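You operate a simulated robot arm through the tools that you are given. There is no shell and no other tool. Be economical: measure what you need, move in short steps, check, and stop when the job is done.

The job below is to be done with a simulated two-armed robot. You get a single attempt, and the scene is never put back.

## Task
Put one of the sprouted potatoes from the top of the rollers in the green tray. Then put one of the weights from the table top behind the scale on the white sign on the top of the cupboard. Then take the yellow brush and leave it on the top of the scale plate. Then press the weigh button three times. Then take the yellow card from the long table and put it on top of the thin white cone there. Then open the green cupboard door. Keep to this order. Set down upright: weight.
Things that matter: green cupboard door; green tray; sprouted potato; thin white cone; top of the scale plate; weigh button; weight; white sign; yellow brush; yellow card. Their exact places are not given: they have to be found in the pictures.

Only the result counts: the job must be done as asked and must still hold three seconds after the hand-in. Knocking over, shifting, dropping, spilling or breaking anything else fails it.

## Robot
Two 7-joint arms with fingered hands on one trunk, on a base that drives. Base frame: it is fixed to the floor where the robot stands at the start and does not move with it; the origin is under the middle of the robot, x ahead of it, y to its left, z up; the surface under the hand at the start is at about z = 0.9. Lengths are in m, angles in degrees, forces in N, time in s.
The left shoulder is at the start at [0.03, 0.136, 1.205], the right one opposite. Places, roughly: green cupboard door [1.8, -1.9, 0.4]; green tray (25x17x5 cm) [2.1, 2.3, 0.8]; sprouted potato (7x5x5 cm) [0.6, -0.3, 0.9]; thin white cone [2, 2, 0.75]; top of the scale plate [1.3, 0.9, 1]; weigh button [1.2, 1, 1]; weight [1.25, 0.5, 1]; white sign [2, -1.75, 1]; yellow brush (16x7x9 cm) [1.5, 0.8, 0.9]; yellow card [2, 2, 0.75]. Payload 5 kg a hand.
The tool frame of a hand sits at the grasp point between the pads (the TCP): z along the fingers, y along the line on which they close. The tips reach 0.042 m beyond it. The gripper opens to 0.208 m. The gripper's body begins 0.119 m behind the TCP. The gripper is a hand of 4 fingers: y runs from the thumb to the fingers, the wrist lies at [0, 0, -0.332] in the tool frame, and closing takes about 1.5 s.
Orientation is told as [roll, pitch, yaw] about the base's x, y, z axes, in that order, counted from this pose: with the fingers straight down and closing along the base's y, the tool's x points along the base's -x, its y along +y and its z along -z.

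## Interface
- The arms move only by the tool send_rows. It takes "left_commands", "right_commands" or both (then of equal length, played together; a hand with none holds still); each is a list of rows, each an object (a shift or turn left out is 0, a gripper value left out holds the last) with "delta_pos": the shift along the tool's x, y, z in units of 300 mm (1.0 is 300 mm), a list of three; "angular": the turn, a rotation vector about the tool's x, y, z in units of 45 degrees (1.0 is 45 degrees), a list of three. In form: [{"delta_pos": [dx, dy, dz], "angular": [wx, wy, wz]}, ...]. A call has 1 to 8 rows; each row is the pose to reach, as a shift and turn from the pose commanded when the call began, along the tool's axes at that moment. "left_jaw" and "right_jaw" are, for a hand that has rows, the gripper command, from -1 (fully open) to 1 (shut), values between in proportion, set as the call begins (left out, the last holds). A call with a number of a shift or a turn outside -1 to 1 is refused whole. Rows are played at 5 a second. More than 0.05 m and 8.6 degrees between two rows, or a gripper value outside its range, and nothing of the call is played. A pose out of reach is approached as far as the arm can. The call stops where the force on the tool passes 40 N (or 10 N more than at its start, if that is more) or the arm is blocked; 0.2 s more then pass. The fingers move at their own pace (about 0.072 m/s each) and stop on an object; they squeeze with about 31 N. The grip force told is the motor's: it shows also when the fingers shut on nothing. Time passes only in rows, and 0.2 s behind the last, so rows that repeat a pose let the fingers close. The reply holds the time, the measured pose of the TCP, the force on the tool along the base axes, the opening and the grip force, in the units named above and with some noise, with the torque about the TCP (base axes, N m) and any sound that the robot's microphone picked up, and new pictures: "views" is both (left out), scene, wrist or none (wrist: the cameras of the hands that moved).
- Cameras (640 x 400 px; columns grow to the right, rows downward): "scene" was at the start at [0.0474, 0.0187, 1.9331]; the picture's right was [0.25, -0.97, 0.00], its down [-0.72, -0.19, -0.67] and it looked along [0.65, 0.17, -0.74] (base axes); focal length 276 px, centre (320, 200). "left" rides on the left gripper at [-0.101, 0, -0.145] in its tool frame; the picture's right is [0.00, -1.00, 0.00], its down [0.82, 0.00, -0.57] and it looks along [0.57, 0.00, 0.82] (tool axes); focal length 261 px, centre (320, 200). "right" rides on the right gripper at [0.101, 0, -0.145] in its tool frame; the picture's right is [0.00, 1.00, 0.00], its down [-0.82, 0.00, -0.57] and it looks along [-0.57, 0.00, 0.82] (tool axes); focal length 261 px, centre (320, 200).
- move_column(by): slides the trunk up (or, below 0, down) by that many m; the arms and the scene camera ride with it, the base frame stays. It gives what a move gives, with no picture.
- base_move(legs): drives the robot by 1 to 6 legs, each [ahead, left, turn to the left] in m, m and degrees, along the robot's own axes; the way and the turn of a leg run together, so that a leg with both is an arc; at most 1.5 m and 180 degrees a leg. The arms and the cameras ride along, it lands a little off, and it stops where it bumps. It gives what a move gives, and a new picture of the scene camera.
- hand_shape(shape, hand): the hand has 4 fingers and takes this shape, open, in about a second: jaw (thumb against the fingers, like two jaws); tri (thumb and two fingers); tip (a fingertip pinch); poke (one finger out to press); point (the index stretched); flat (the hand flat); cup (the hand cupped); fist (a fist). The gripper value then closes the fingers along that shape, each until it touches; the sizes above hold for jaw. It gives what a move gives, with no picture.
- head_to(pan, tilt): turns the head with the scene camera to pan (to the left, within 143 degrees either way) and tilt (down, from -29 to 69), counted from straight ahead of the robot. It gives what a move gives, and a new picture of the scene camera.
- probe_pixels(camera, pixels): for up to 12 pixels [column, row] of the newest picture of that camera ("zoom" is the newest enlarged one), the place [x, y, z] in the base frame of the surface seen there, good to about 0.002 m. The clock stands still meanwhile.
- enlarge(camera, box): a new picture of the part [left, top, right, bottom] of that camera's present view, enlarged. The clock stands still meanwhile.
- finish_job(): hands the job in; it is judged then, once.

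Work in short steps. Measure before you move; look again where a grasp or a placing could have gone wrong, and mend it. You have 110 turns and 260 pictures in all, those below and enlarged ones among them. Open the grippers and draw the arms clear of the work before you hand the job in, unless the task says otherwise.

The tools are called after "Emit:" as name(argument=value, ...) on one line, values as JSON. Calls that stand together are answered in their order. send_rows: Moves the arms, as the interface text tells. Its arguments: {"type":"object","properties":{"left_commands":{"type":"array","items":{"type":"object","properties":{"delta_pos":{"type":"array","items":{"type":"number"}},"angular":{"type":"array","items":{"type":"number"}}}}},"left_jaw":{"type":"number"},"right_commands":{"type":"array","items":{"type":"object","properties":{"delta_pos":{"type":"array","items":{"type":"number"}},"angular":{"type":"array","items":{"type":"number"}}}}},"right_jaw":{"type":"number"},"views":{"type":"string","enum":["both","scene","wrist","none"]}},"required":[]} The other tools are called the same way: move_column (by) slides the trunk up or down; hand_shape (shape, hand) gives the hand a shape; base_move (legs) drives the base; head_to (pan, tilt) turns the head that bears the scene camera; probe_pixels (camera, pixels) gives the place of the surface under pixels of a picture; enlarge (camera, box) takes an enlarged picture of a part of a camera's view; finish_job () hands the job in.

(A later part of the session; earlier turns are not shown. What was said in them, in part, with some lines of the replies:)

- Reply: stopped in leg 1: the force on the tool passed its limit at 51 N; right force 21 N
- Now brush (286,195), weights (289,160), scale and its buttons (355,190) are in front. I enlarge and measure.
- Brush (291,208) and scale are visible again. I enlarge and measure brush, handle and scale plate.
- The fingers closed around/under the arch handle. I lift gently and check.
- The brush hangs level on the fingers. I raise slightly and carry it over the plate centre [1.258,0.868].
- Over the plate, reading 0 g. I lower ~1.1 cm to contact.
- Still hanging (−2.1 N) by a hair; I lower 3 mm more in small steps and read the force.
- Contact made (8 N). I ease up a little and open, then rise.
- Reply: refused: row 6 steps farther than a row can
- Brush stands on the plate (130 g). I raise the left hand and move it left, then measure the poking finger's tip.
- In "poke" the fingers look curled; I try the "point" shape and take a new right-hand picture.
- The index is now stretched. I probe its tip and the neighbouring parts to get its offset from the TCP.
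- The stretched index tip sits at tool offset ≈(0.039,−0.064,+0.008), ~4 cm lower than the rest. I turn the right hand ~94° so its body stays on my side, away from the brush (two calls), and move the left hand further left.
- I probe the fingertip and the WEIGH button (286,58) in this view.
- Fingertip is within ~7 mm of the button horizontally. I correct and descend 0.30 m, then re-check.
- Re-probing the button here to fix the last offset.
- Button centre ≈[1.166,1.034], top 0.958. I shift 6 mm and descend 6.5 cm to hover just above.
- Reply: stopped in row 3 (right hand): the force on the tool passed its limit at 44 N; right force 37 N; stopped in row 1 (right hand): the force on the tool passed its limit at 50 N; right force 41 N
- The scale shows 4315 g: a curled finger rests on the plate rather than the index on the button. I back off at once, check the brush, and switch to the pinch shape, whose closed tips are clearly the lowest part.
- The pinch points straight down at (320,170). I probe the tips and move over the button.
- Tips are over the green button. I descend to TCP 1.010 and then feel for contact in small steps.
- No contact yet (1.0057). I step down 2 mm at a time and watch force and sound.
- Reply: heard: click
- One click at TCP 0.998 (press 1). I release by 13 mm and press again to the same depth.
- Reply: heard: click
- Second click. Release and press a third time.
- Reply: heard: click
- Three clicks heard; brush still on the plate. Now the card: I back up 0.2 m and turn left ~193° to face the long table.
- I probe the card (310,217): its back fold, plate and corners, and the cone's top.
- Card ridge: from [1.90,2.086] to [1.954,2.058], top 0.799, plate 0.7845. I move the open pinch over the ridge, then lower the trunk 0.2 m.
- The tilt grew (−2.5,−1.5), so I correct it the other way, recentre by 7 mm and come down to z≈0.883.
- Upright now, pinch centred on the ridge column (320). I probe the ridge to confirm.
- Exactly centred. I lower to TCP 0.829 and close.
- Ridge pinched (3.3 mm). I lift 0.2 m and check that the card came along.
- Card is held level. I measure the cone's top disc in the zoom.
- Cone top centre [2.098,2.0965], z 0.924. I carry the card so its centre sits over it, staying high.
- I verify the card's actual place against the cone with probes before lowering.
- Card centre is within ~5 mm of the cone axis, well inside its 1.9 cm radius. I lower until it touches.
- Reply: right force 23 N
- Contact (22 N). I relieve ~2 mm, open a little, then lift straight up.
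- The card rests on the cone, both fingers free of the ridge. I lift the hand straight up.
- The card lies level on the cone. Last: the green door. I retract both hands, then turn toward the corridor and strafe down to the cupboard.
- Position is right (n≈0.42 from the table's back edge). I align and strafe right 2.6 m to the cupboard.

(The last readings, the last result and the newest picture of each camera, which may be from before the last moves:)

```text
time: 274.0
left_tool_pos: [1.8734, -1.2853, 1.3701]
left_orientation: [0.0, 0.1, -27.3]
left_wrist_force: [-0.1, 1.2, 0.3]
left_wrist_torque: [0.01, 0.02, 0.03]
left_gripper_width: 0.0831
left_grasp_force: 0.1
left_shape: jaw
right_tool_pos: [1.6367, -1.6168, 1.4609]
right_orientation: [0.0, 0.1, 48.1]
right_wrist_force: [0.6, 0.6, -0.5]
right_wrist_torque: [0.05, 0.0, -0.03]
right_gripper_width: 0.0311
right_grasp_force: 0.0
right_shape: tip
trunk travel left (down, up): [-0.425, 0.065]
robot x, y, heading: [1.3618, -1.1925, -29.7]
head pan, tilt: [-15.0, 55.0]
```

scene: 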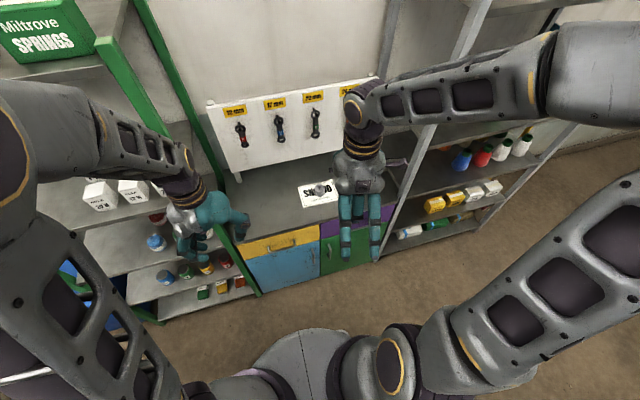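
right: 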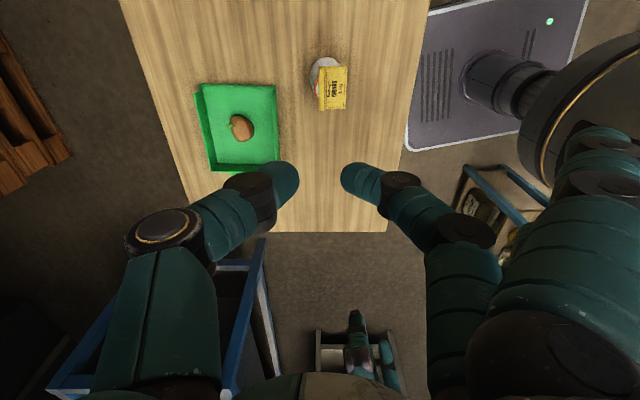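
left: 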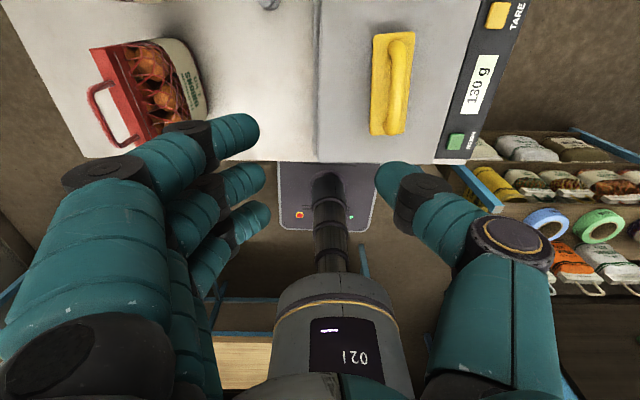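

I'm by the cupboard. I strafe a bit left so the right arm can swing the door, and turn the right hand (two calls) to its neutral yaw, moving it aside for the view.

Emit:
base_move(legs=[[0, 0.1, 0]])

Emit:
send_rows(right_commands=[{"delta_pos": [0.08, -0.017, 0], "angular": [0, 0, 0.17]}, {"delta_pos": [0.16, -0.034, 0], "angular": [0, 0, 0.34]}, {"delta_pos": [0.24, -0.05, 0], "angular": [0, 0, 0.51]}, {"delta_pos": [0.32, -0.067, 0], "angular": [0, 0, 0.68]}, {"delta_pos": [0.39, -0.084, 0], "angular": [0, 0, 0.85]}], views="none")

Emit:
send_rows(right_commands=[{"angular": [0, 0, 0.18]}, {"angular": [0, 0, 0.36]}, {"angular": [0, 0, 0.54]}, {"angular": [0, 0, 0.72]}, {"angular": [0, 0, 0.88]}], views="scene")

Emit:
hand_shape(hand="right", shape="jaw")

```text
time: 275.2
left_tool_pos: [1.9245, -1.1968, 1.3696]
left_orientation: [-0.1, 0.0, -27.1]
left_wrist_force: [1.0, 0.5, -0.2]
left_wrist_torque: [-0.06, 0.06, 0.01]
left_gripper_width: 0.0829
left_grasp_force: 0.1
left_shape: jaw
right_tool_pos: [1.6876, -1.5293, 1.4595]
right_orientation: [0.0, 0.1, 48.2]
right_wrist_force: [0.6, 0.0, 0.4]
right_wrist_torque: [-0.08, 0.06, 0.0]
right_gripper_width: 0.0309
right_grasp_force: 0.0
right_shape: tip
trunk travel left (down, up): [-0.425, 0.065]
robot x, y, heading: [1.4109, -1.113, -30.1]
head pan, tilt: [-15.0, 55.0]
```

scene: 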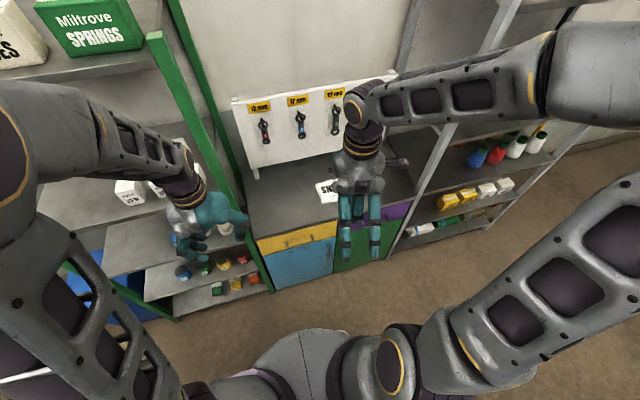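

```text
time: 276.4
left_tool_pos: [1.9215, -1.1976, 1.3708]
left_orientation: [-0.1, 0.1, -27.1]
left_wrist_force: [-0.5, 0.5, 0.2]
left_wrist_torque: [-0.04, 0.0, -0.04]
left_gripper_width: 0.0833
left_grasp_force: 0.1
left_shape: jaw
right_tool_pos: [1.6282, -1.6343, 1.4613]
right_orientation: [0.0, 0.1, 9.8]
right_wrist_force: [-0.1, 0.6, -0.2]
right_wrist_torque: [0.0, -0.02, 0.01]
right_gripper_width: 0.0313
right_grasp_force: 0.1
right_shape: tip
trunk travel left (down, up): [-0.425, 0.065]
robot x, y, heading: [1.4047, -1.1088, -30.1]
head pan, tilt: [-15.0, 55.0]
```

```text
time: 277.6
left_tool_pos: [1.9232, -1.198, 1.3709]
left_orientation: [-0.1, 0.1, -27.1]
left_wrist_force: [0.5, -0.4, 0.0]
left_wrist_torque: [-0.03, 0.0, 0.0]
left_gripper_width: 0.0832
left_grasp_force: 0.1
left_shape: jaw
right_tool_pos: [1.627, -1.6334, 1.4623]
right_orientation: [-0.1, 0.1, -29.8]
right_wrist_force: [0.5, -0.1, 0.4]
right_wrist_torque: [-0.04, 0.01, 0.04]
right_gripper_width: 0.0314
right_grasp_force: 0.1
right_shape: tip
trunk travel left (down, up): [-0.425, 0.065]
robot x, y, heading: [1.4054, -1.1033, -29.8]
head pan, tilt: [-15.0, 55.0]
```

scene: 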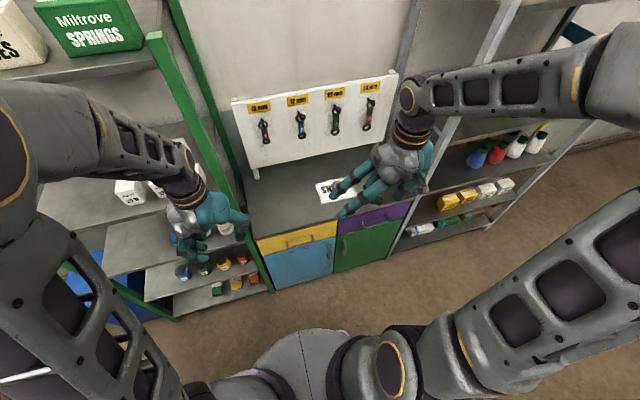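

```text
time: 278.5
left_tool_pos: [1.9222, -1.1971, 1.3687]
left_orientation: [-0.1, 0.0, -27.1]
left_wrist_force: [-0.9, 0.6, 0.0]
left_wrist_torque: [0.03, 0.02, -0.02]
left_gripper_width: 0.0828
left_grasp_force: 0.2
left_shape: jaw
right_tool_pos: [1.6275, -1.6344, 1.462]
right_orientation: [-0.1, -0.1, -29.7]
right_wrist_force: [0.4, 0.5, 0.1]
right_wrist_torque: [0.03, -0.02, 0.0]
right_gripper_width: 0.2079
right_grasp_force: 0.0
right_shape: jaw
trunk travel left (down, up): [-0.425, 0.065]
robot x, y, heading: [1.4096, -1.1042, -29.9]
head pan, tilt: [-15.0, 55.0]
```

Now the green door (370,240) is visible. I enlarge it and probe handle, edges and drawer handle.

Emit:
enlarge(camera="scene", box=[320, 190, 420, 280])

Emit:
probe_pixels(camera="zoom", pixels=[[180, 240], [175, 270], [215, 270], [180, 300], [395, 260], [160, 350], [300, 300], [260, 170], [150, 260]])

```text
4.44 times, centred on (370, 235) of scene
```

zoom: 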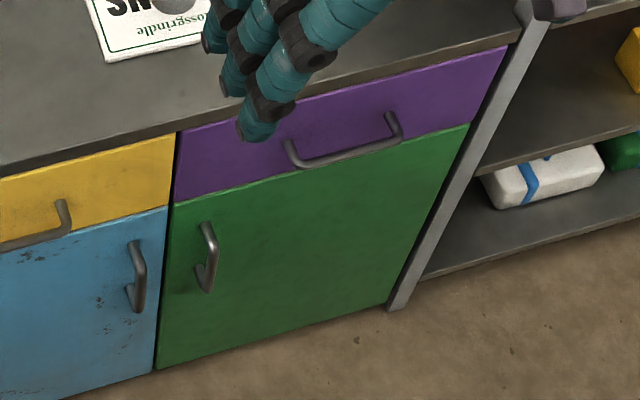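

```text
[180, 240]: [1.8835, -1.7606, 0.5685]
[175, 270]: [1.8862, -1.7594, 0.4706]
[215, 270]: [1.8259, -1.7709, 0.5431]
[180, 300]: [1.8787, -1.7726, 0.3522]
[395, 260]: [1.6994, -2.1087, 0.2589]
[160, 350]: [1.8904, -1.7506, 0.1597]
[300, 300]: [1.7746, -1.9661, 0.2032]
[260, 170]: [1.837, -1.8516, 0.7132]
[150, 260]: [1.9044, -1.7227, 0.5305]
```

Bar at [1.826,-1.771], ~4.5 cm off the face. I probe its ends, lower the trunk 0.3 m, and tilt the hand 45° forward.

Emit:
probe_pixels(camera="zoom", pixels=[[211, 232], [214, 245], [215, 260], [213, 275], [207, 288], [455, 140], [400, 290]])

Emit:
move_column(by=-0.3)

Emit:
send_rows(right_commands=[{"delta_pos": [0.05, 0, 0], "angular": [0, -0.16, 0]}, {"delta_pos": [0.1, 0, 0], "angular": [0, -0.33, 0]}, {"delta_pos": [0.15, 0, 0], "angular": [0, -0.5, 0]}, {"delta_pos": [0.15, 0, 0], "angular": [0, -0.67, 0]}, {"delta_pos": [0.15, 0, 0], "angular": [0, -0.84, 0]}, {"delta_pos": [0.15, 0, 0], "angular": [0, -1.0, 0]}], right_jaw=0.2, views="both")

```text
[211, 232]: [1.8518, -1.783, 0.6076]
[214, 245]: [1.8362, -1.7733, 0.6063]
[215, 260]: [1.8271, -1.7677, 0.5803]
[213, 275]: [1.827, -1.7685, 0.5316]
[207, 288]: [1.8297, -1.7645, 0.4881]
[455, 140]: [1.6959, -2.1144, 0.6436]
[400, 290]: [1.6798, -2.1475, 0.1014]
```

```text
time: 281.5
left_tool_pos: [1.9231, -1.1975, 1.0714]
left_orientation: [-0.1, 0.1, -27.1]
left_wrist_force: [0.2, 0.0, -0.3]
left_wrist_torque: [0.0, -0.02, -0.02]
left_gripper_width: 0.0832
left_grasp_force: 0.1
left_shape: jaw
right_tool_pos: [1.6275, -1.6326, 1.163]
right_orientation: [0.0, 0.0, -29.7]
right_wrist_force: [0.3, 0.0, 0.0]
right_wrist_torque: [0.01, -0.04, 0.01]
right_gripper_width: 0.2081
right_grasp_force: 0.2
right_shape: jaw
trunk travel left (down, up): [-0.125, 0.365]
robot x, y, heading: [1.4086, -1.1071, -30.2]
head pan, tilt: [-15.0, 55.0]
```

```text
time: 282.9
left_tool_pos: [1.9207, -1.1995, 1.0705]
left_orientation: [0.0, 0.1, -27.3]
left_wrist_force: [0.3, -1.1, -0.5]
left_wrist_torque: [0.13, -0.06, 0.02]
left_gripper_width: 0.0828
left_grasp_force: 0.1
left_shape: jaw
right_tool_pos: [1.6074, -1.6976, 1.2112]
right_orientation: [0.6, -44.4, -29.8]
right_wrist_force: [-1.1, -1.4, -0.4]
right_wrist_torque: [0.08, -0.12, 0.18]
right_gripper_width: 0.0838
right_grasp_force: 0.1
right_shape: jaw
right hand out of reach, approached as far as the arm can: row 4, 5, 6
trunk travel left (down, up): [-0.125, 0.365]
robot x, y, heading: [1.4069, -1.1042, -30.2]
head pan, tilt: [-15.0, 55.0]
```

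scene: 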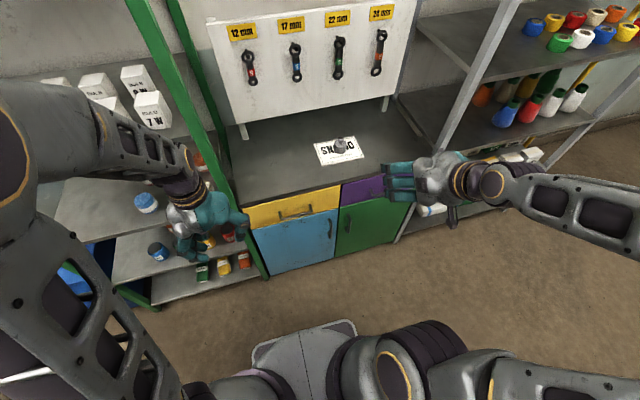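
right: 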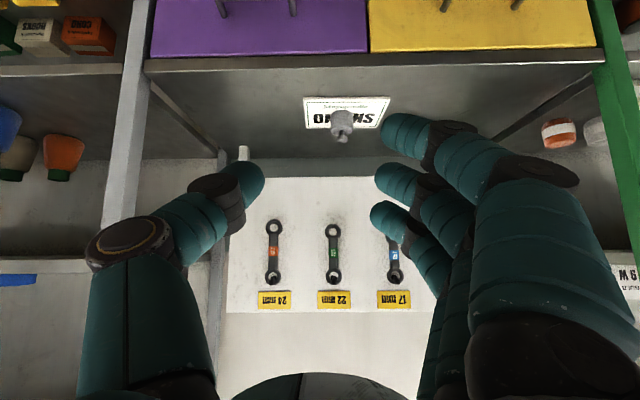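

Hand tilted (45°). The bar spans z 0.49–0.61 at [1.829,-1.768]. I lower the hand in front of the cupboard, staying ~10 cm off the face.

Emit:
send_rows(right_commands=[{"delta_pos": [0.076, -0.008, 0.125]}, {"delta_pos": [0.152, -0.016, 0.25]}, {"delta_pos": [0.228, -0.025, 0.375]}, {"delta_pos": [0.304, -0.033, 0.5]}, {"delta_pos": [0.38, -0.042, 0.625]}, {"delta_pos": [0.456, -0.05, 0.75]}, {"delta_pos": [0.533, -0.058, 0.877]}], right_jaw=0.2, views="both")

```text
time: 284.7
left_tool_pos: [1.9257, -1.1968, 1.0703]
left_orientation: [-0.1, 0.2, -27.1]
left_wrist_force: [0.3, 0.3, -0.2]
left_wrist_torque: [-0.12, 0.05, 0.02]
left_gripper_width: 0.0829
left_grasp_force: 0.0
left_shape: jaw
right_tool_pos: [1.4836, -1.7957, 0.8629]
right_orientation: [-1.6, -38.7, -45.9]
right_wrist_force: [3.0, 0.8, 0.8]
right_wrist_torque: [0.0, 0.28, -0.18]
right_gripper_width: 0.0829
right_grasp_force: 0.0
right_shape: jaw
right hand out of reach, approached as far as the arm can: row 1, 2, 3, 4, 5
trunk travel left (down, up): [-0.125, 0.365]
robot x, y, heading: [1.4088, -1.1063, -29.9]
head pan, tilt: [-15.0, 55.0]
stopped in row 7 (right hand): the arm was blocked; the commanded pose is now the measured one
```

scene: 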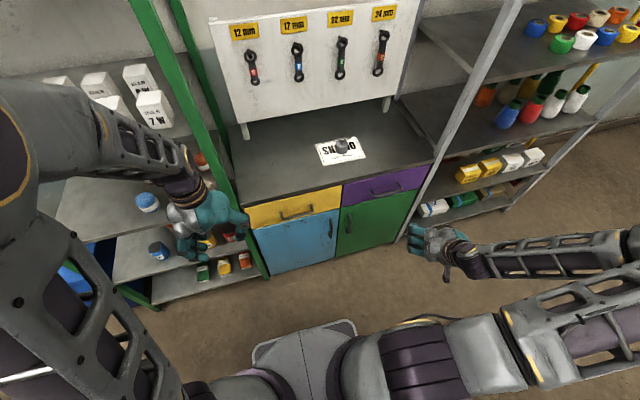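
right: 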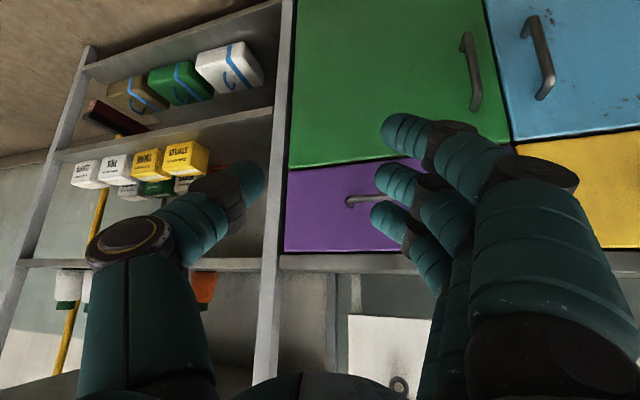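

The arm folded out to the right and jammed. I raise the hand again, bring it to ~0.6 m ahead and untilt it, to start from a better posture.

Emit:
send_rows(right_commands=[{"delta_pos": [-0.1, 0.06, -0.06], "angular": [-0.02, 0.1, -0.03]}, {"delta_pos": [-0.22, 0.14, -0.12], "angular": [-0.05, 0.21, -0.07]}, {"delta_pos": [-0.34, 0.24, -0.18], "angular": [-0.08, 0.32, -0.1]}, {"delta_pos": [-0.46, 0.34, -0.24], "angular": [-0.1, 0.43, -0.14]}, {"delta_pos": [-0.58, 0.44, -0.3], "angular": [-0.12, 0.54, -0.17]}, {"delta_pos": [-0.7, 0.54, -0.36], "angular": [-0.15, 0.65, -0.21]}, {"delta_pos": [-0.82, 0.64, -0.42], "angular": [-0.18, 0.76, -0.24]}, {"delta_pos": [-0.94, 0.74, -0.48], "angular": [-0.2, 0.86, -0.28]}], right_jaw=0.2, views="scene")

```text
refused: row 3 steps farther than a row can; nothing moved
```

Evenly spaced rows this time.

Emit:
send_rows(right_commands=[{"delta_pos": [-0.113, 0.088, -0.056], "angular": [-0.025, 0.107, -0.035]}, {"delta_pos": [-0.226, 0.176, -0.112], "angular": [-0.05, 0.214, -0.07]}, {"delta_pos": [-0.339, 0.264, -0.168], "angular": [-0.075, 0.321, -0.105]}, {"delta_pos": [-0.452, 0.352, -0.224], "angular": [-0.1, 0.428, -0.14]}, {"delta_pos": [-0.565, 0.44, -0.28], "angular": [-0.125, 0.535, -0.175]}, {"delta_pos": [-0.678, 0.528, -0.336], "angular": [-0.15, 0.642, -0.21]}, {"delta_pos": [-0.791, 0.616, -0.392], "angular": [-0.175, 0.749, -0.245]}, {"delta_pos": [-0.904, 0.704, -0.448], "angular": [-0.2, 0.856, -0.28]}], right_jaw=0.2, views="scene")

```text
time: 286.4
left_tool_pos: [1.9209, -1.1945, 1.0689]
left_orientation: [-0.2, 0.2, -27.1]
left_wrist_force: [0.7, 1.6, -1.2]
left_wrist_torque: [-0.26, 0.04, -0.01]
left_gripper_width: 0.0833
left_grasp_force: 0.1
left_shape: jaw
right_tool_pos: [1.6688, -1.7417, 1.0727]
right_orientation: [4.6, -33.9, -41.4]
right_wrist_force: [0.8, -1.3, 1.5]
right_wrist_torque: [0.23, 0.26, 0.02]
right_gripper_width: 0.0833
right_grasp_force: 0.1
right_shape: jaw
right hand out of reach, approached as far as the arm can: row 3, 4, 5, 6, 7, 8
trunk travel left (down, up): [-0.125, 0.365]
robot x, y, heading: [1.4036, -1.106, -30.0]
head pan, tilt: [-15.0, 55.0]
stopped in row 8 (right hand): the force on the tool passed its limit at 84 N (the readings are from after the stop); the commanded pose is now the measured one
```

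scene: 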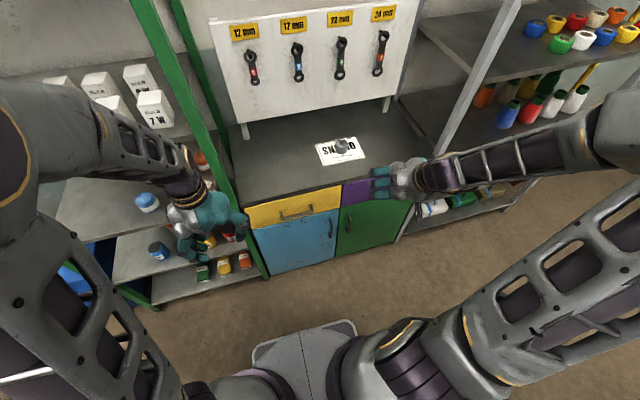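

The stop shows no lasting contact and nothing looks moved. I lift further and untilt gently.

Emit:
send_rows(right_commands=[{"delta_pos": [-0.008, 0, -0.08], "angular": [0, 0, 0]}, {"delta_pos": [-0.016, 0, -0.16], "angular": [-0.02, 0.12, -0.03]}, {"delta_pos": [-0.024, 0, -0.24], "angular": [-0.045, 0.25, -0.07]}, {"delta_pos": [-0.035, 0, -0.32], "angular": [-0.07, 0.38, -0.1]}, {"delta_pos": [-0.045, 0, -0.4], "angular": [-0.09, 0.5, -0.13]}, {"delta_pos": [-0.057, 0, -0.443], "angular": [-0.115, 0.63, -0.17]}, {"delta_pos": [-0.057, 0, -0.443], "angular": [-0.136, 0.75, -0.2]}], right_jaw=0.2, views="both")

```text
time: 288.2
left_tool_pos: [1.9167, -1.204, 1.0704]
left_orientation: [0.3, 0.0, -27.5]
left_wrist_force: [-2.2, -1.2, 1.0]
left_wrist_torque: [0.28, -0.28, -0.01]
left_gripper_width: 0.083
left_grasp_force: 0.1
left_shape: jaw
right_tool_pos: [1.6446, -1.6971, 1.2042]
right_orientation: [7.0, -2.6, -24.4]
right_wrist_force: [-4.1, -4.0, -1.8]
right_wrist_torque: [0.56, -0.61, 0.01]
right_gripper_width: 0.0833
right_grasp_force: 0.1
right_shape: jaw
right hand out of reach, approached as far as the arm can: row 2
trunk travel left (down, up): [-0.125, 0.365]
robot x, y, heading: [1.4055, -1.1086, -30.2]
head pan, tilt: [-15.0, 55.0]
stopped in row 7 (right hand): the arm was blocked; the commanded pose is now the measured one
```

scene: 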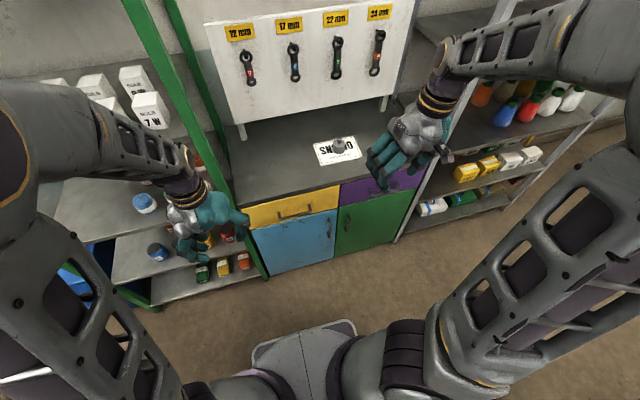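
right: 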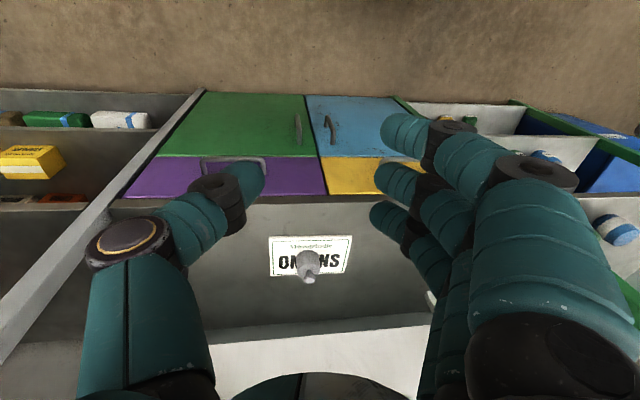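

Back in a sound posture. I now lower the trunk fully, straighten the hand at 0.58 m ahead, and descend pointing straight down in front of the door; tilting will come only at the bottom.

Emit:
move_column(by=-0.12)

Emit:
send_rows(right_commands=[{"delta_pos": [-0.07, 0.004, 0], "angular": [0.04, 0.015, 0.03]}, {"delta_pos": [-0.14, 0.007, 0], "angular": [0.08, 0.03, 0.06]}, {"delta_pos": [-0.2, 0.01, 0], "angular": [0.12, 0.045, 0.09]}, {"delta_pos": [-0.27, 0.014, 0], "angular": [0.155, 0.058, 0.124]}], right_jaw=0.2, views="none")

Emit:
send_rows(right_commands=[{"delta_pos": [0, 0, 0.14]}, {"delta_pos": [0, 0, 0.28]}, {"delta_pos": [0, 0, 0.42]}, {"delta_pos": [0, 0, 0.56]}, {"delta_pos": [0, 0, 0.7]}, {"delta_pos": [0, 0, 0.84]}, {"delta_pos": [0, 0, 1.0]}], right_jaw=0.2, views="none")

Emit:
send_rows(right_commands=[{"delta_pos": [0, 0, 0.14]}, {"delta_pos": [0, 0, 0.28]}, {"delta_pos": [0, 0, 0.42]}, {"delta_pos": [0, 0, 0.55]}], right_jaw=0.2, views="both")

```text
time: 289.7
left_tool_pos: [1.9218, -1.1988, 0.9506]
left_orientation: [0.0, 0.2, -27.1]
left_wrist_force: [0.6, 0.1, 0.1]
left_wrist_torque: [-0.08, -0.01, 0.02]
left_gripper_width: 0.0831
left_grasp_force: 0.1
left_shape: jaw
right_tool_pos: [1.648, -1.6922, 1.0851]
right_orientation: [6.7, -2.6, -24.4]
right_wrist_force: [-0.2, 0.3, 0.0]
right_wrist_torque: [-0.01, 0.02, 0.03]
right_gripper_width: 0.0833
right_grasp_force: 0.0
right_shape: jaw
trunk travel left (down, up): [-0.005, 0.485]
robot x, y, heading: [1.4032, -1.1061, -30.1]
head pan, tilt: [-15.0, 55.0]
```

```text
time: 290.7
left_tool_pos: [1.9216, -1.1992, 0.9497]
left_orientation: [0.0, 0.2, -27.2]
left_wrist_force: [0.4, 0.0, -1.0]
left_wrist_torque: [-0.01, 0.03, 0.0]
left_gripper_width: 0.0832
left_grasp_force: 0.1
left_shape: jaw
right_tool_pos: [1.7234, -1.7229, 1.0891]
right_orientation: [-0.3, 0.4, -29.8]
right_wrist_force: [0.5, -0.5, -0.7]
right_wrist_torque: [0.02, 0.11, 0.01]
right_gripper_width: 0.0834
right_grasp_force: 0.0
right_shape: jaw
trunk travel left (down, up): [-0.005, 0.485]
robot x, y, heading: [1.4063, -1.1055, -30.3]
head pan, tilt: [-15.0, 55.0]
```

```text
time: 292.3
left_tool_pos: [1.9209, -1.2011, 0.9494]
left_orientation: [0.0, 0.3, -27.2]
left_wrist_force: [1.0, -1.0, -0.8]
left_wrist_torque: [0.08, 0.01, 0.0]
left_gripper_width: 0.0831
left_grasp_force: 0.0
left_shape: jaw
right_tool_pos: [1.7225, -1.7229, 0.7885]
right_orientation: [-0.1, 0.4, -29.8]
right_wrist_force: [0.2, -0.4, 0.7]
right_wrist_torque: [0.13, 0.07, -0.01]
right_gripper_width: 0.0834
right_grasp_force: 0.0
right_shape: jaw
trunk travel left (down, up): [-0.005, 0.485]
robot x, y, heading: [1.4045, -1.104, -30.2]
head pan, tilt: [-15.0, 55.0]
```

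```text
time: 293.3
left_tool_pos: [1.9209, -1.2008, 0.9502]
left_orientation: [0.0, 0.2, -27.3]
left_wrist_force: [0.6, -0.9, 0.3]
left_wrist_torque: [0.02, 0.03, -0.04]
left_gripper_width: 0.0834
left_grasp_force: 0.1
left_shape: jaw
right_tool_pos: [1.7186, -1.7224, 0.6224]
right_orientation: [-0.3, 0.3, -29.8]
right_wrist_force: [-0.1, -1.5, 0.9]
right_wrist_torque: [0.08, 0.04, -0.05]
right_gripper_width: 0.0833
right_grasp_force: 0.0
right_shape: jaw
trunk travel left (down, up): [-0.005, 0.485]
robot x, y, heading: [1.4073, -1.105, -30.3]
head pan, tilt: [-15.0, 55.0]
```

scene: 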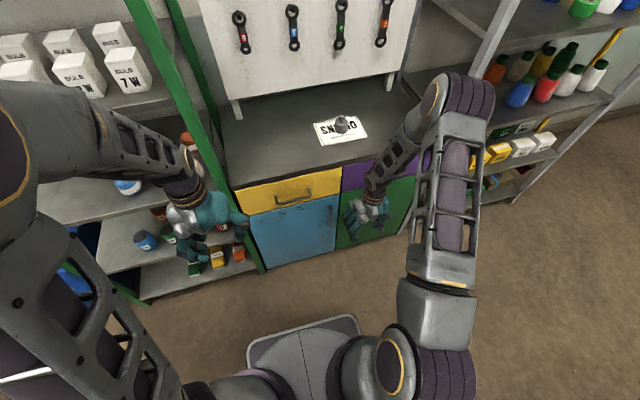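
right: 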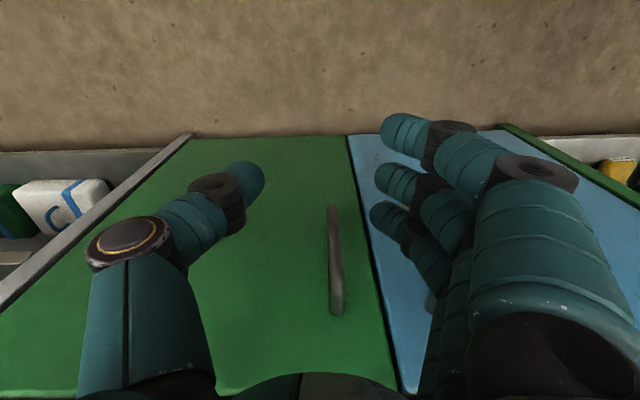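

Reachable: the bar (335,260) stands between thumb and fingers. I tilt 35°, move forward around the bar and close on it.

Emit:
send_rows(right_commands=[{"delta_pos": [-0.02, 0.02, 0.03], "angular": [0, -0.155, 0]}, {"delta_pos": [-0.05, 0.04, 0.06], "angular": [0, -0.31, 0]}, {"delta_pos": [-0.09, 0.047, 0.1], "angular": [0, -0.465, 0]}, {"delta_pos": [-0.13, 0.047, 0.14], "angular": [0, -0.62, 0]}, {"delta_pos": [-0.18, 0.047, 0.18], "angular": [0, -0.78, 0]}, {"delta_pos": [-0.25, 0.047, 0.2], "angular": [0, -0.78, 0]}, {"delta_pos": [-0.32, 0.047, 0.2], "angular": [0, -0.78, 0]}, {"delta_pos": [-0.355, 0.047, 0.2], "angular": [0, -0.78, 0]}], right_jaw=0.2, views="wrist")

Emit:
send_rows(right_commands=[{"delta_pos": [0, 0, 0]}, {"delta_pos": [0, 0, 0]}, {"delta_pos": [0, 0, 0]}, {"delta_pos": [0, 0, 0]}, {"delta_pos": [0, 0, 0]}, {"delta_pos": [0, 0, 0]}], right_jaw=1, views="both")

```text
time: 295.1
left_tool_pos: [1.9191, -1.1991, 0.9502]
left_orientation: [-0.1, 0.3, -27.2]
left_wrist_force: [0.4, -0.6, -0.6]
left_wrist_torque: [-0.04, -0.02, -0.01]
left_gripper_width: 0.0831
left_grasp_force: 0.0
left_shape: jaw
right_tool_pos: [1.815, -1.7612, 0.5627]
right_orientation: [-0.2, -34.4, -29.7]
right_wrist_force: [-12.9, 8.4, 2.7]
right_wrist_torque: [0.13, -0.09, 0.84]
right_gripper_width: 0.0833
right_grasp_force: 0.1
right_shape: jaw
trunk travel left (down, up): [-0.005, 0.485]
robot x, y, heading: [1.4097, -1.1072, -30.3]
head pan, tilt: [-15.0, 55.0]
```

right: 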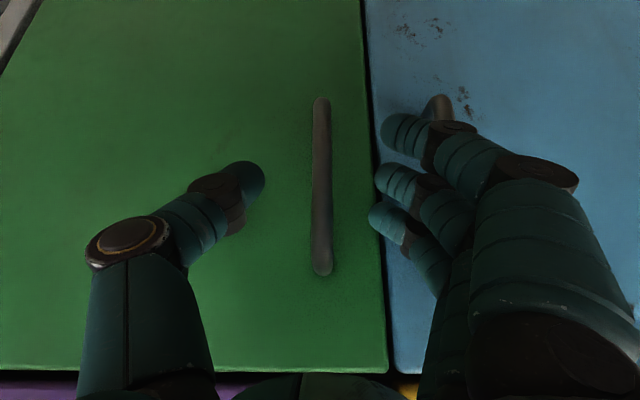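

```text
time: 296.5
left_tool_pos: [1.9196, -1.1992, 0.9516]
left_orientation: [-0.1, 0.2, -27.3]
left_wrist_force: [-0.9, 0.0, 0.6]
left_wrist_torque: [0.01, 0.01, 0.0]
left_gripper_width: 0.0832
left_grasp_force: 0.1
left_shape: jaw
right_tool_pos: [1.8146, -1.7604, 0.5627]
right_orientation: [-0.2, -34.5, -29.7]
right_wrist_force: [-30.4, 12.3, -7.6]
right_wrist_torque: [0.02, 0.55, 2.25]
right_gripper_width: 0.0163
right_grasp_force: 30.6
right_shape: jaw
trunk travel left (down, up): [-0.005, 0.485]
robot x, y, heading: [1.408, -1.1083, -30.3]
head pan, tilt: [-15.0, 55.0]
```

scene: 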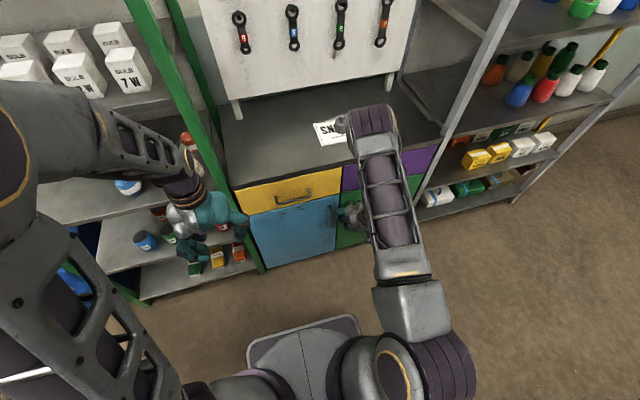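
right: 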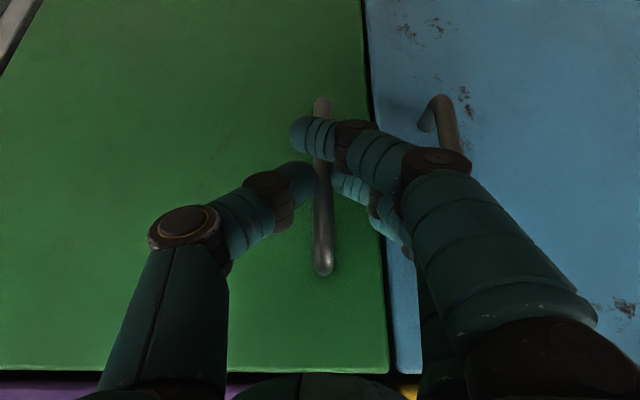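

The bar is gripped (16 mm). I pull the door along its arc (hinge ~0.40 m to the right), turning the hand with it.

Emit:
send_rows(right_commands=[{"delta_pos": [0.095, -0.017, -0.065], "angular": [-0.063, 0, -0.092]}, {"delta_pos": [0.19, -0.043, -0.13], "angular": [-0.126, 0, -0.183]}, {"delta_pos": [0.281, -0.08, -0.192], "angular": [-0.188, 0, -0.275]}, {"delta_pos": [0.369, -0.127, -0.252], "angular": [-0.251, 0, -0.367]}, {"delta_pos": [0.454, -0.181, -0.311], "angular": [-0.314, 0, -0.458]}], right_jaw=1, views="both")

```text
time: 297.7
left_tool_pos: [1.921, -1.1992, 0.9506]
left_orientation: [0.1, 0.2, -27.2]
left_wrist_force: [-0.2, -0.9, 0.2]
left_wrist_torque: [0.0, -0.05, -0.02]
left_gripper_width: 0.0833
left_grasp_force: 0.1
left_shape: jaw
right_tool_pos: [1.6501, -1.7273, 0.5631]
right_orientation: [-0.3, -34.7, -4.4]
right_wrist_force: [0.5, 0.8, 1.8]
right_wrist_torque: [-0.05, 0.03, -0.06]
right_gripper_width: 0.0098
right_grasp_force: 31.1
right_shape: jaw
trunk travel left (down, up): [-0.005, 0.485]
robot x, y, heading: [1.4049, -1.1071, -30.4]
head pan, tilt: [-15.0, 55.0]
```

scene: 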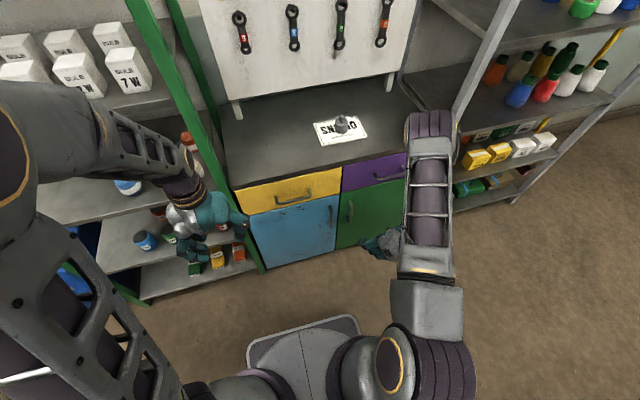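
right: 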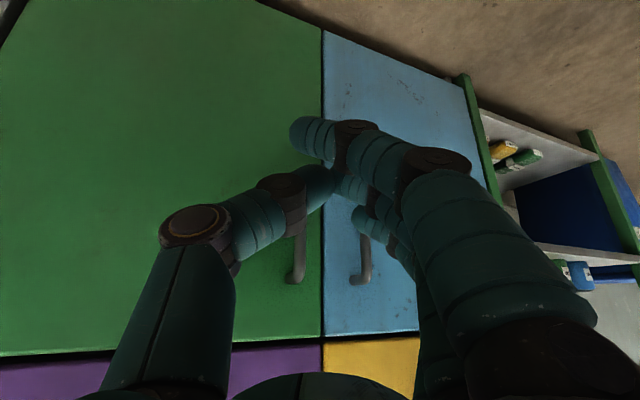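

It slipped off the bar (door still shut) — the grip was only at the fingertips. I go back, tilt the hand to ~62° so the fingertips pass behind the bar, and close to cage it.

Emit:
send_rows(right_commands=[{"delta_pos": [0, 0, 0], "angular": [0, 0, 0]}, {"delta_pos": [0, 0, 0], "angular": [0, 0, 0]}, {"delta_pos": [-0.06, 0.004, 0.044], "angular": [0.064, 0, 0.093]}, {"delta_pos": [-0.125, 0.007, 0.086], "angular": [0.128, 0, 0.186]}, {"delta_pos": [-0.187, 0.01, 0.13], "angular": [0.193, 0, 0.278]}, {"delta_pos": [-0.25, 0.014, 0.173], "angular": [0.257, 0, 0.371]}, {"delta_pos": [-0.312, 0.017, 0.216], "angular": [0.321, 0, 0.464]}], right_jaw=0.2, views="none")

Emit:
send_rows(right_commands=[{"delta_pos": [0, 0, 0], "angular": [0, -0.155, 0]}, {"delta_pos": [0, 0, 0], "angular": [0, -0.31, 0]}, {"delta_pos": [0, 0, 0], "angular": [0, -0.465, 0]}, {"delta_pos": [0.01, 0, 0.01], "angular": [0, -0.62, 0]}], right_jaw=0.2, views="wrist")

```text
time: 299.3
left_tool_pos: [1.9214, -1.1989, 0.9488]
left_orientation: [-0.1, 0.2, -27.2]
left_wrist_force: [0.4, 0.0, -0.1]
left_wrist_torque: [-0.02, 0.07, -0.02]
left_gripper_width: 0.0832
left_grasp_force: 0.1
left_shape: jaw
right_tool_pos: [1.7619, -1.732, 0.562]
right_orientation: [-0.4, -34.7, -30.1]
right_wrist_force: [-0.4, -0.8, -0.1]
right_wrist_torque: [0.02, -0.05, 0.06]
right_gripper_width: 0.0824
right_grasp_force: 0.0
right_shape: jaw
trunk travel left (down, up): [-0.005, 0.485]
robot x, y, heading: [1.407, -1.1076, -30.1]
head pan, tilt: [-15.0, 55.0]
```

```text
time: 300.3
left_tool_pos: [1.9219, -1.1997, 0.9512]
left_orientation: [-0.1, 0.2, -27.2]
left_wrist_force: [-0.4, -1.4, -0.4]
left_wrist_torque: [0.05, -0.02, 0.01]
left_gripper_width: 0.083
left_grasp_force: 0.0
left_shape: jaw
right_tool_pos: [1.7617, -1.7326, 0.5588]
right_orientation: [-0.6, -62.6, -29.7]
right_wrist_force: [0.4, 0.1, -0.6]
right_wrist_torque: [0.08, 0.09, 0.03]
right_gripper_width: 0.0826
right_grasp_force: 0.1
right_shape: jaw
trunk travel left (down, up): [-0.005, 0.485]
robot x, y, heading: [1.4044, -1.1044, -29.8]
head pan, tilt: [-15.0, 55.0]
```

right: 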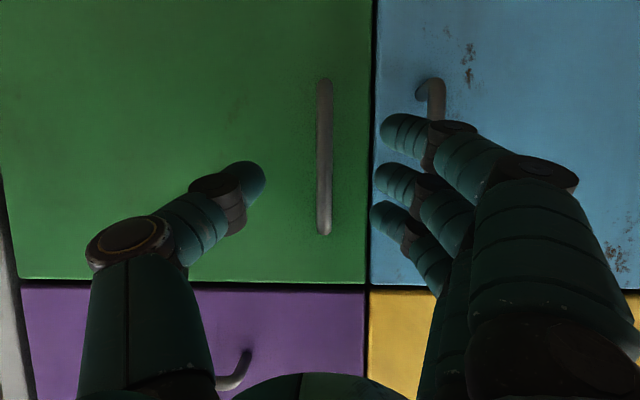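

Tilt of 62° works, and the view shows the blue door's bar just behind my three fingers, so I narrow the opening to 5 cm, go forward 6 cm, close, and pull along the arc.

Emit:
send_rows(right_commands=[{"delta_pos": [0, 0, 0]}, {"delta_pos": [0, 0, 0]}, {"delta_pos": [-0.03, 0, 0.06]}, {"delta_pos": [-0.06, 0, 0.12]}, {"delta_pos": [-0.095, 0, 0.183]}], right_jaw=0.5, views="wrist")

Emit:
send_rows(right_commands=[{"delta_pos": [0, 0, 0]}, {"delta_pos": [0, 0, 0]}, {"delta_pos": [0, 0, 0]}, {"delta_pos": [0, 0, 0]}, {"delta_pos": [0, 0, 0]}], right_jaw=1, views="wrist")

Emit:
send_rows(right_commands=[{"delta_pos": [0.053, -0.017, -0.103], "angular": [-0.099, 0, -0.051]}, {"delta_pos": [0.106, -0.043, -0.204], "angular": [-0.197, 0, -0.102]}, {"delta_pos": [0.156, -0.08, -0.302], "angular": [-0.296, 0, -0.153]}, {"delta_pos": [0.205, -0.127, -0.397], "angular": [-0.395, 0, -0.204]}, {"delta_pos": [0.253, -0.181, -0.488], "angular": [-0.493, 0, -0.256]}], right_jaw=1, views="both")

```text
time: 301.5
left_tool_pos: [1.9207, -1.1986, 0.9503]
left_orientation: [0.0, 0.1, -27.2]
left_wrist_force: [-0.2, 0.9, -0.6]
left_wrist_torque: [-0.01, -0.04, 0.0]
left_gripper_width: 0.083
left_grasp_force: 0.1
left_shape: jaw
right_tool_pos: [1.8142, -1.7624, 0.5584]
right_orientation: [-0.5, -62.5, -29.9]
right_wrist_force: [-4.4, 3.6, 0.3]
right_wrist_torque: [-0.04, -0.06, 0.24]
right_gripper_width: 0.0528
right_grasp_force: 0.2
right_shape: jaw
trunk travel left (down, up): [-0.005, 0.485]
robot x, y, heading: [1.4056, -1.1053, -30.3]
head pan, tilt: [-15.0, 55.0]
```

right: 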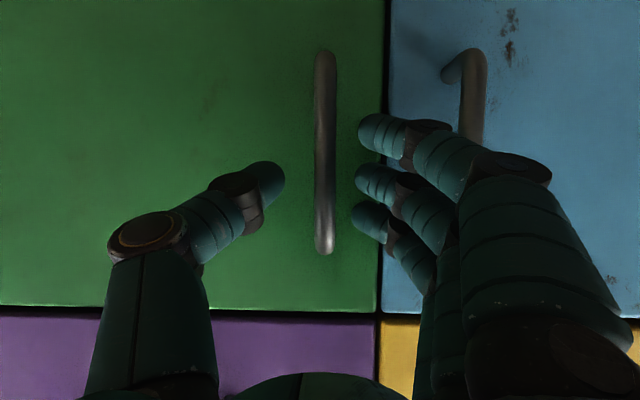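

```text
time: 302.7
left_tool_pos: [1.9207, -1.1997, 0.9494]
left_orientation: [0.0, 0.2, -27.3]
left_wrist_force: [-0.1, -0.6, 0.9]
left_wrist_torque: [0.03, -0.04, -0.02]
left_gripper_width: 0.0834
left_grasp_force: 0.1
left_shape: jaw
right_tool_pos: [1.8166, -1.7645, 0.5587]
right_orientation: [-0.5, -62.6, -29.6]
right_wrist_force: [-4.7, -2.1, -2.7]
right_wrist_torque: [0.47, 0.03, -0.08]
right_gripper_width: 0.0111
right_grasp_force: 31.3
right_shape: jaw
trunk travel left (down, up): [-0.005, 0.485]
robot x, y, heading: [1.4041, -1.1067, -30.4]
head pan, tilt: [-15.0, 55.0]
```

right: 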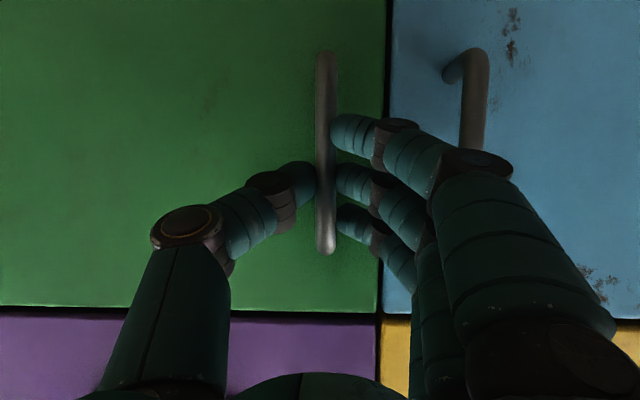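

```text
time: 303.9
left_tool_pos: [1.9212, -1.2011, 0.9504]
left_orientation: [0.0, 0.3, -27.3]
left_wrist_force: [0.6, -0.5, -0.4]
left_wrist_torque: [0.01, 0.04, 0.01]
left_gripper_width: 0.0829
left_grasp_force: 0.2
left_shape: jaw
right_tool_pos: [1.6545, -1.74, 0.5613]
right_orientation: [-2.5, -62.7, -5.2]
right_wrist_force: [1.5, -27.6, -11.8]
right_wrist_torque: [-0.06, 0.23, -0.55]
right_gripper_width: 0.0091
right_grasp_force: 31.5
right_shape: jaw
trunk travel left (down, up): [-0.005, 0.485]
robot x, y, heading: [1.4066, -1.1074, -30.4]
head pan, tilt: [-15.0, 55.0]
stopped in row 5 (right hand): the force on the tool passed its limit at 41 N (the readings are from after the stop); the commanded pose is now the measured one
```

scene: 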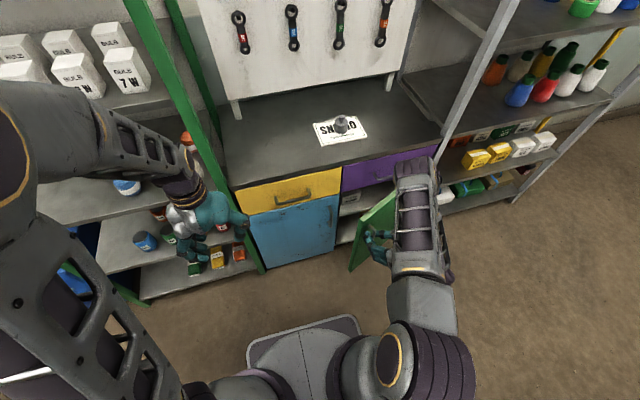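
right: 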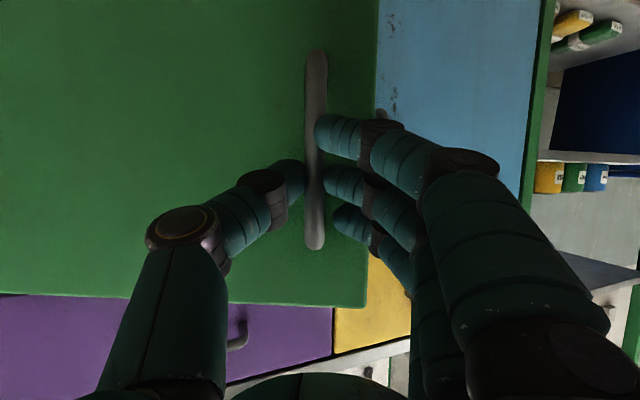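

The door is open about 25° with the bar caged. I continue along the arc to ~55°, with a slight bias to the right to ease the side load.

Emit:
send_rows(right_commands=[{"delta_pos": [0.03, -0.03, -0.05], "angular": [-0.025, 0, -0.012]}, {"delta_pos": [0.06, -0.05, -0.11], "angular": [-0.05, 0, -0.026]}, {"delta_pos": [0.102, -0.074, -0.196], "angular": [-0.098, 0, -0.051]}, {"delta_pos": [0.15, -0.114, -0.29], "angular": [-0.147, 0, -0.077]}, {"delta_pos": [0.197, -0.163, -0.38], "angular": [-0.196, 0, -0.102]}, {"delta_pos": [0.241, -0.22, -0.466], "angular": [-0.245, 0, -0.128]}, {"delta_pos": [0.283, -0.286, -0.547], "angular": [-0.296, 0, -0.153]}], right_jaw=1, views="both")

```text
time: 305.0
left_tool_pos: [1.9224, -1.2015, 0.9488]
left_orientation: [0.0, 0.3, -27.2]
left_wrist_force: [0.2, 0.3, -0.2]
left_wrist_torque: [0.04, 0.0, 0.0]
left_gripper_width: 0.083
left_grasp_force: 0.1
left_shape: jaw
right_tool_pos: [1.5374, -1.7698, 0.562]
right_orientation: [-2.9, -62.7, 4.2]
right_wrist_force: [8.9, -20.1, -17.6]
right_wrist_torque: [0.03, 0.39, -0.39]
right_gripper_width: 0.0084
right_grasp_force: 31.4
right_shape: jaw
trunk travel left (down, up): [-0.005, 0.485]
robot x, y, heading: [1.4068, -1.1137, -30.2]
head pan, tilt: [-15.0, 55.0]
stopped in row 5 (right hand): the force on the tool passed its limit at 41 N (the readings are from after the stop); the commanded pose is now the measured one
5 turns are left
```

scene: 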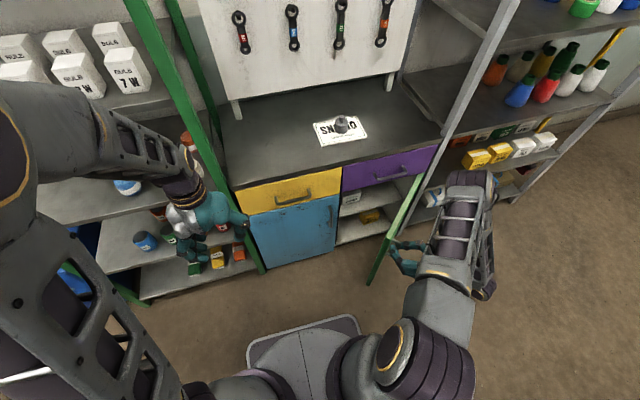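
right: 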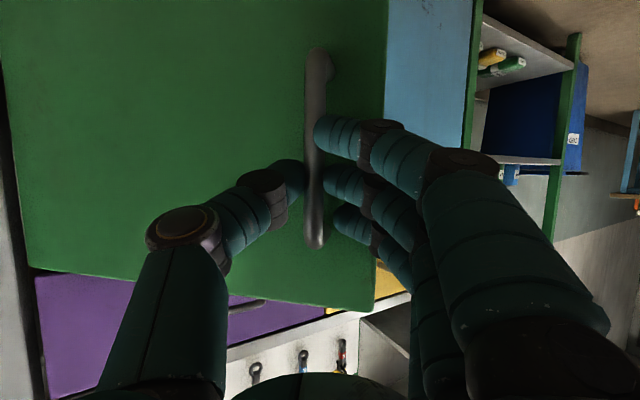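

The door stands ~45° open. I pull a little further, then open the fingers and draw the hand back off the bar.

Emit:
send_rows(right_commands=[{"delta_pos": [0.017, -0.056, -0.032], "angular": [-0.04, 0, -0.02]}, {"delta_pos": [0.067, -0.103, -0.13], "angular": [-0.08, 0, -0.04]}, {"delta_pos": [0.114, -0.156, -0.22], "angular": [-0.12, 0, -0.06]}, {"delta_pos": [0.16, -0.218, -0.309], "angular": [-0.16, 0, -0.08]}, {"delta_pos": [0.203, -0.291, -0.394], "angular": [-0.198, 0, -0.102]}], right_jaw=1, views="none")

Emit:
send_rows(right_commands=[{"delta_pos": [0, 0, 0]}, {"delta_pos": [0, 0, 0]}, {"delta_pos": [0, 0, 0]}, {"delta_pos": [0, 0, 0]}, {"delta_pos": [0, 0, 0]}], right_jaw=0.2, views="none")

Emit:
send_rows(right_commands=[{"delta_pos": [0, 0, -0.08]}, {"delta_pos": [0, 0, -0.16]}, {"delta_pos": [0, 0, -0.24]}, {"delta_pos": [0, 0, -0.3]}], right_jaw=0.2, views="both")

```text
time: 306.1
left_tool_pos: [1.9225, -1.1999, 0.9508]
left_orientation: [0.0, 0.2, -27.2]
left_wrist_force: [0.8, 0.8, -0.4]
left_wrist_torque: [-0.03, 0.0, -0.02]
left_gripper_width: 0.0832
left_grasp_force: 0.0
left_shape: jaw
right_tool_pos: [1.4366, -1.8366, 0.5635]
right_orientation: [-2.5, -62.4, 12.1]
right_wrist_force: [10.7, -8.7, -20.7]
right_wrist_torque: [0.09, 0.5, -0.2]
right_gripper_width: 0.0075
right_grasp_force: 30.7
right_shape: jaw
trunk travel left (down, up): [-0.005, 0.485]
robot x, y, heading: [1.4062, -1.1032, -30.1]
head pan, tilt: [-15.0, 55.0]
stopped in row 5 (right hand): the force on the tool passed its limit at 41 N (the readings are from after the stop); the commanded pose is now the measured one
```

```text
time: 307.3
left_tool_pos: [1.9231, -1.1995, 0.9495]
left_orientation: [0.0, 0.2, -27.1]
left_wrist_force: [-0.5, -0.1, 0.6]
left_wrist_torque: [0.02, 0.03, 0.02]
left_gripper_width: 0.0832
left_grasp_force: 0.2
left_shape: jaw
right_tool_pos: [1.4344, -1.8375, 0.566]
right_orientation: [-2.7, -62.4, 12.2]
right_wrist_force: [-0.5, 0.7, 0.4]
right_wrist_torque: [-0.01, 0.03, -0.03]
right_gripper_width: 0.0824
right_grasp_force: 0.1
right_shape: jaw
trunk travel left (down, up): [-0.005, 0.485]
robot x, y, heading: [1.4091, -1.108, -30.3]
head pan, tilt: [-15.0, 55.0]
```

```text
time: 308.3
left_tool_pos: [1.9221, -1.199, 0.9509]
left_orientation: [0.0, 0.2, -27.1]
left_wrist_force: [0.5, -1.0, 0.0]
left_wrist_torque: [-0.02, -0.05, -0.02]
left_gripper_width: 0.0832
left_grasp_force: 0.0
left_shape: jaw
right_tool_pos: [1.3571, -1.8506, 0.6074]
right_orientation: [-2.7, -62.7, 12.4]
right_wrist_force: [-0.2, -1.0, 1.4]
right_wrist_torque: [0.04, 0.0, -0.01]
right_gripper_width: 0.0828
right_grasp_force: 0.0
right_shape: jaw
trunk travel left (down, up): [-0.005, 0.485]
robot x, y, heading: [1.4079, -1.108, -30.6]
head pan, tilt: [-15.0, 55.0]
4 turns are left
```

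scene: 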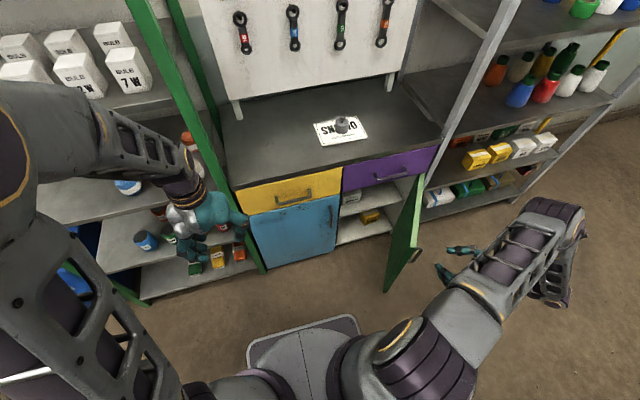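
right: 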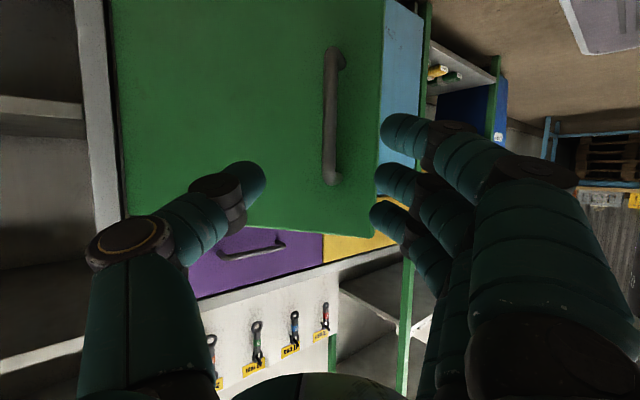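

The green door stands wide open, the weight is still upright on its sign, and the hand is off the bar. I draw the right hand further clear, then hand in.

Emit:
send_rows(right_commands=[{"delta_pos": [0, -0.06, -0.08]}, {"delta_pos": [0, -0.12, -0.16]}, {"delta_pos": [0, -0.18, -0.2]}], right_jaw=0.2, views="scene")

```text
time: 309.1
left_tool_pos: [1.9208, -1.1999, 0.9499]
left_orientation: [0.0, 0.2, -27.1]
left_wrist_force: [0.1, 0.1, -0.6]
left_wrist_torque: [-0.02, 0.04, -0.02]
left_gripper_width: 0.0832
left_grasp_force: 0.2
left_shape: jaw
right_tool_pos: [1.3123, -1.9092, 0.6359]
right_orientation: [-2.5, -62.7, 12.2]
right_wrist_force: [-0.2, -0.5, -0.2]
right_wrist_torque: [-0.02, -0.01, -0.02]
right_gripper_width: 0.0828
right_grasp_force: 0.0
right_shape: jaw
trunk travel left (down, up): [-0.005, 0.485]
robot x, y, heading: [1.4081, -1.1102, -30.4]
head pan, tilt: [-15.0, 55.0]
3 turns are left
```

scene: 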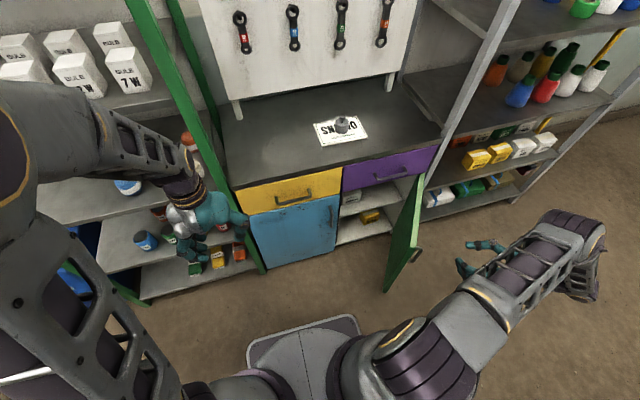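

The hand is clear of the open door and both grippers are open and empty; I hand the job in.

Emit:
finish_job()

```text
The job is handed in.
```

I did all six steps in order and handed the job in. When last seen, each in turn, the potato was in the tray, the weight upright on the sign, the brush on the scale plate, the card on the cone and the green door open about 70°. The weigh button clicked three times.

Four contacts could count against it:
- **Red lever:** the right hand pushed the red lever by the rollers at the start, at up to 51 N. Nothing looked moved.
- **Scale plate:** my first try at the button pressed on the plate instead, at up to 50 N. The reading settled at 125 g afterwards, against 130 g before.
- **Cupboard area:** the right arm stopped at 84 N while moving in front of the cupboard, and I did not find what it touched. Nothing looked moved.
- **Blue door:** the first try at the green door pressed against the cupboard front, possibly on the blue door's handle, at about 15 N before I closed the hand and up to 34 N after.
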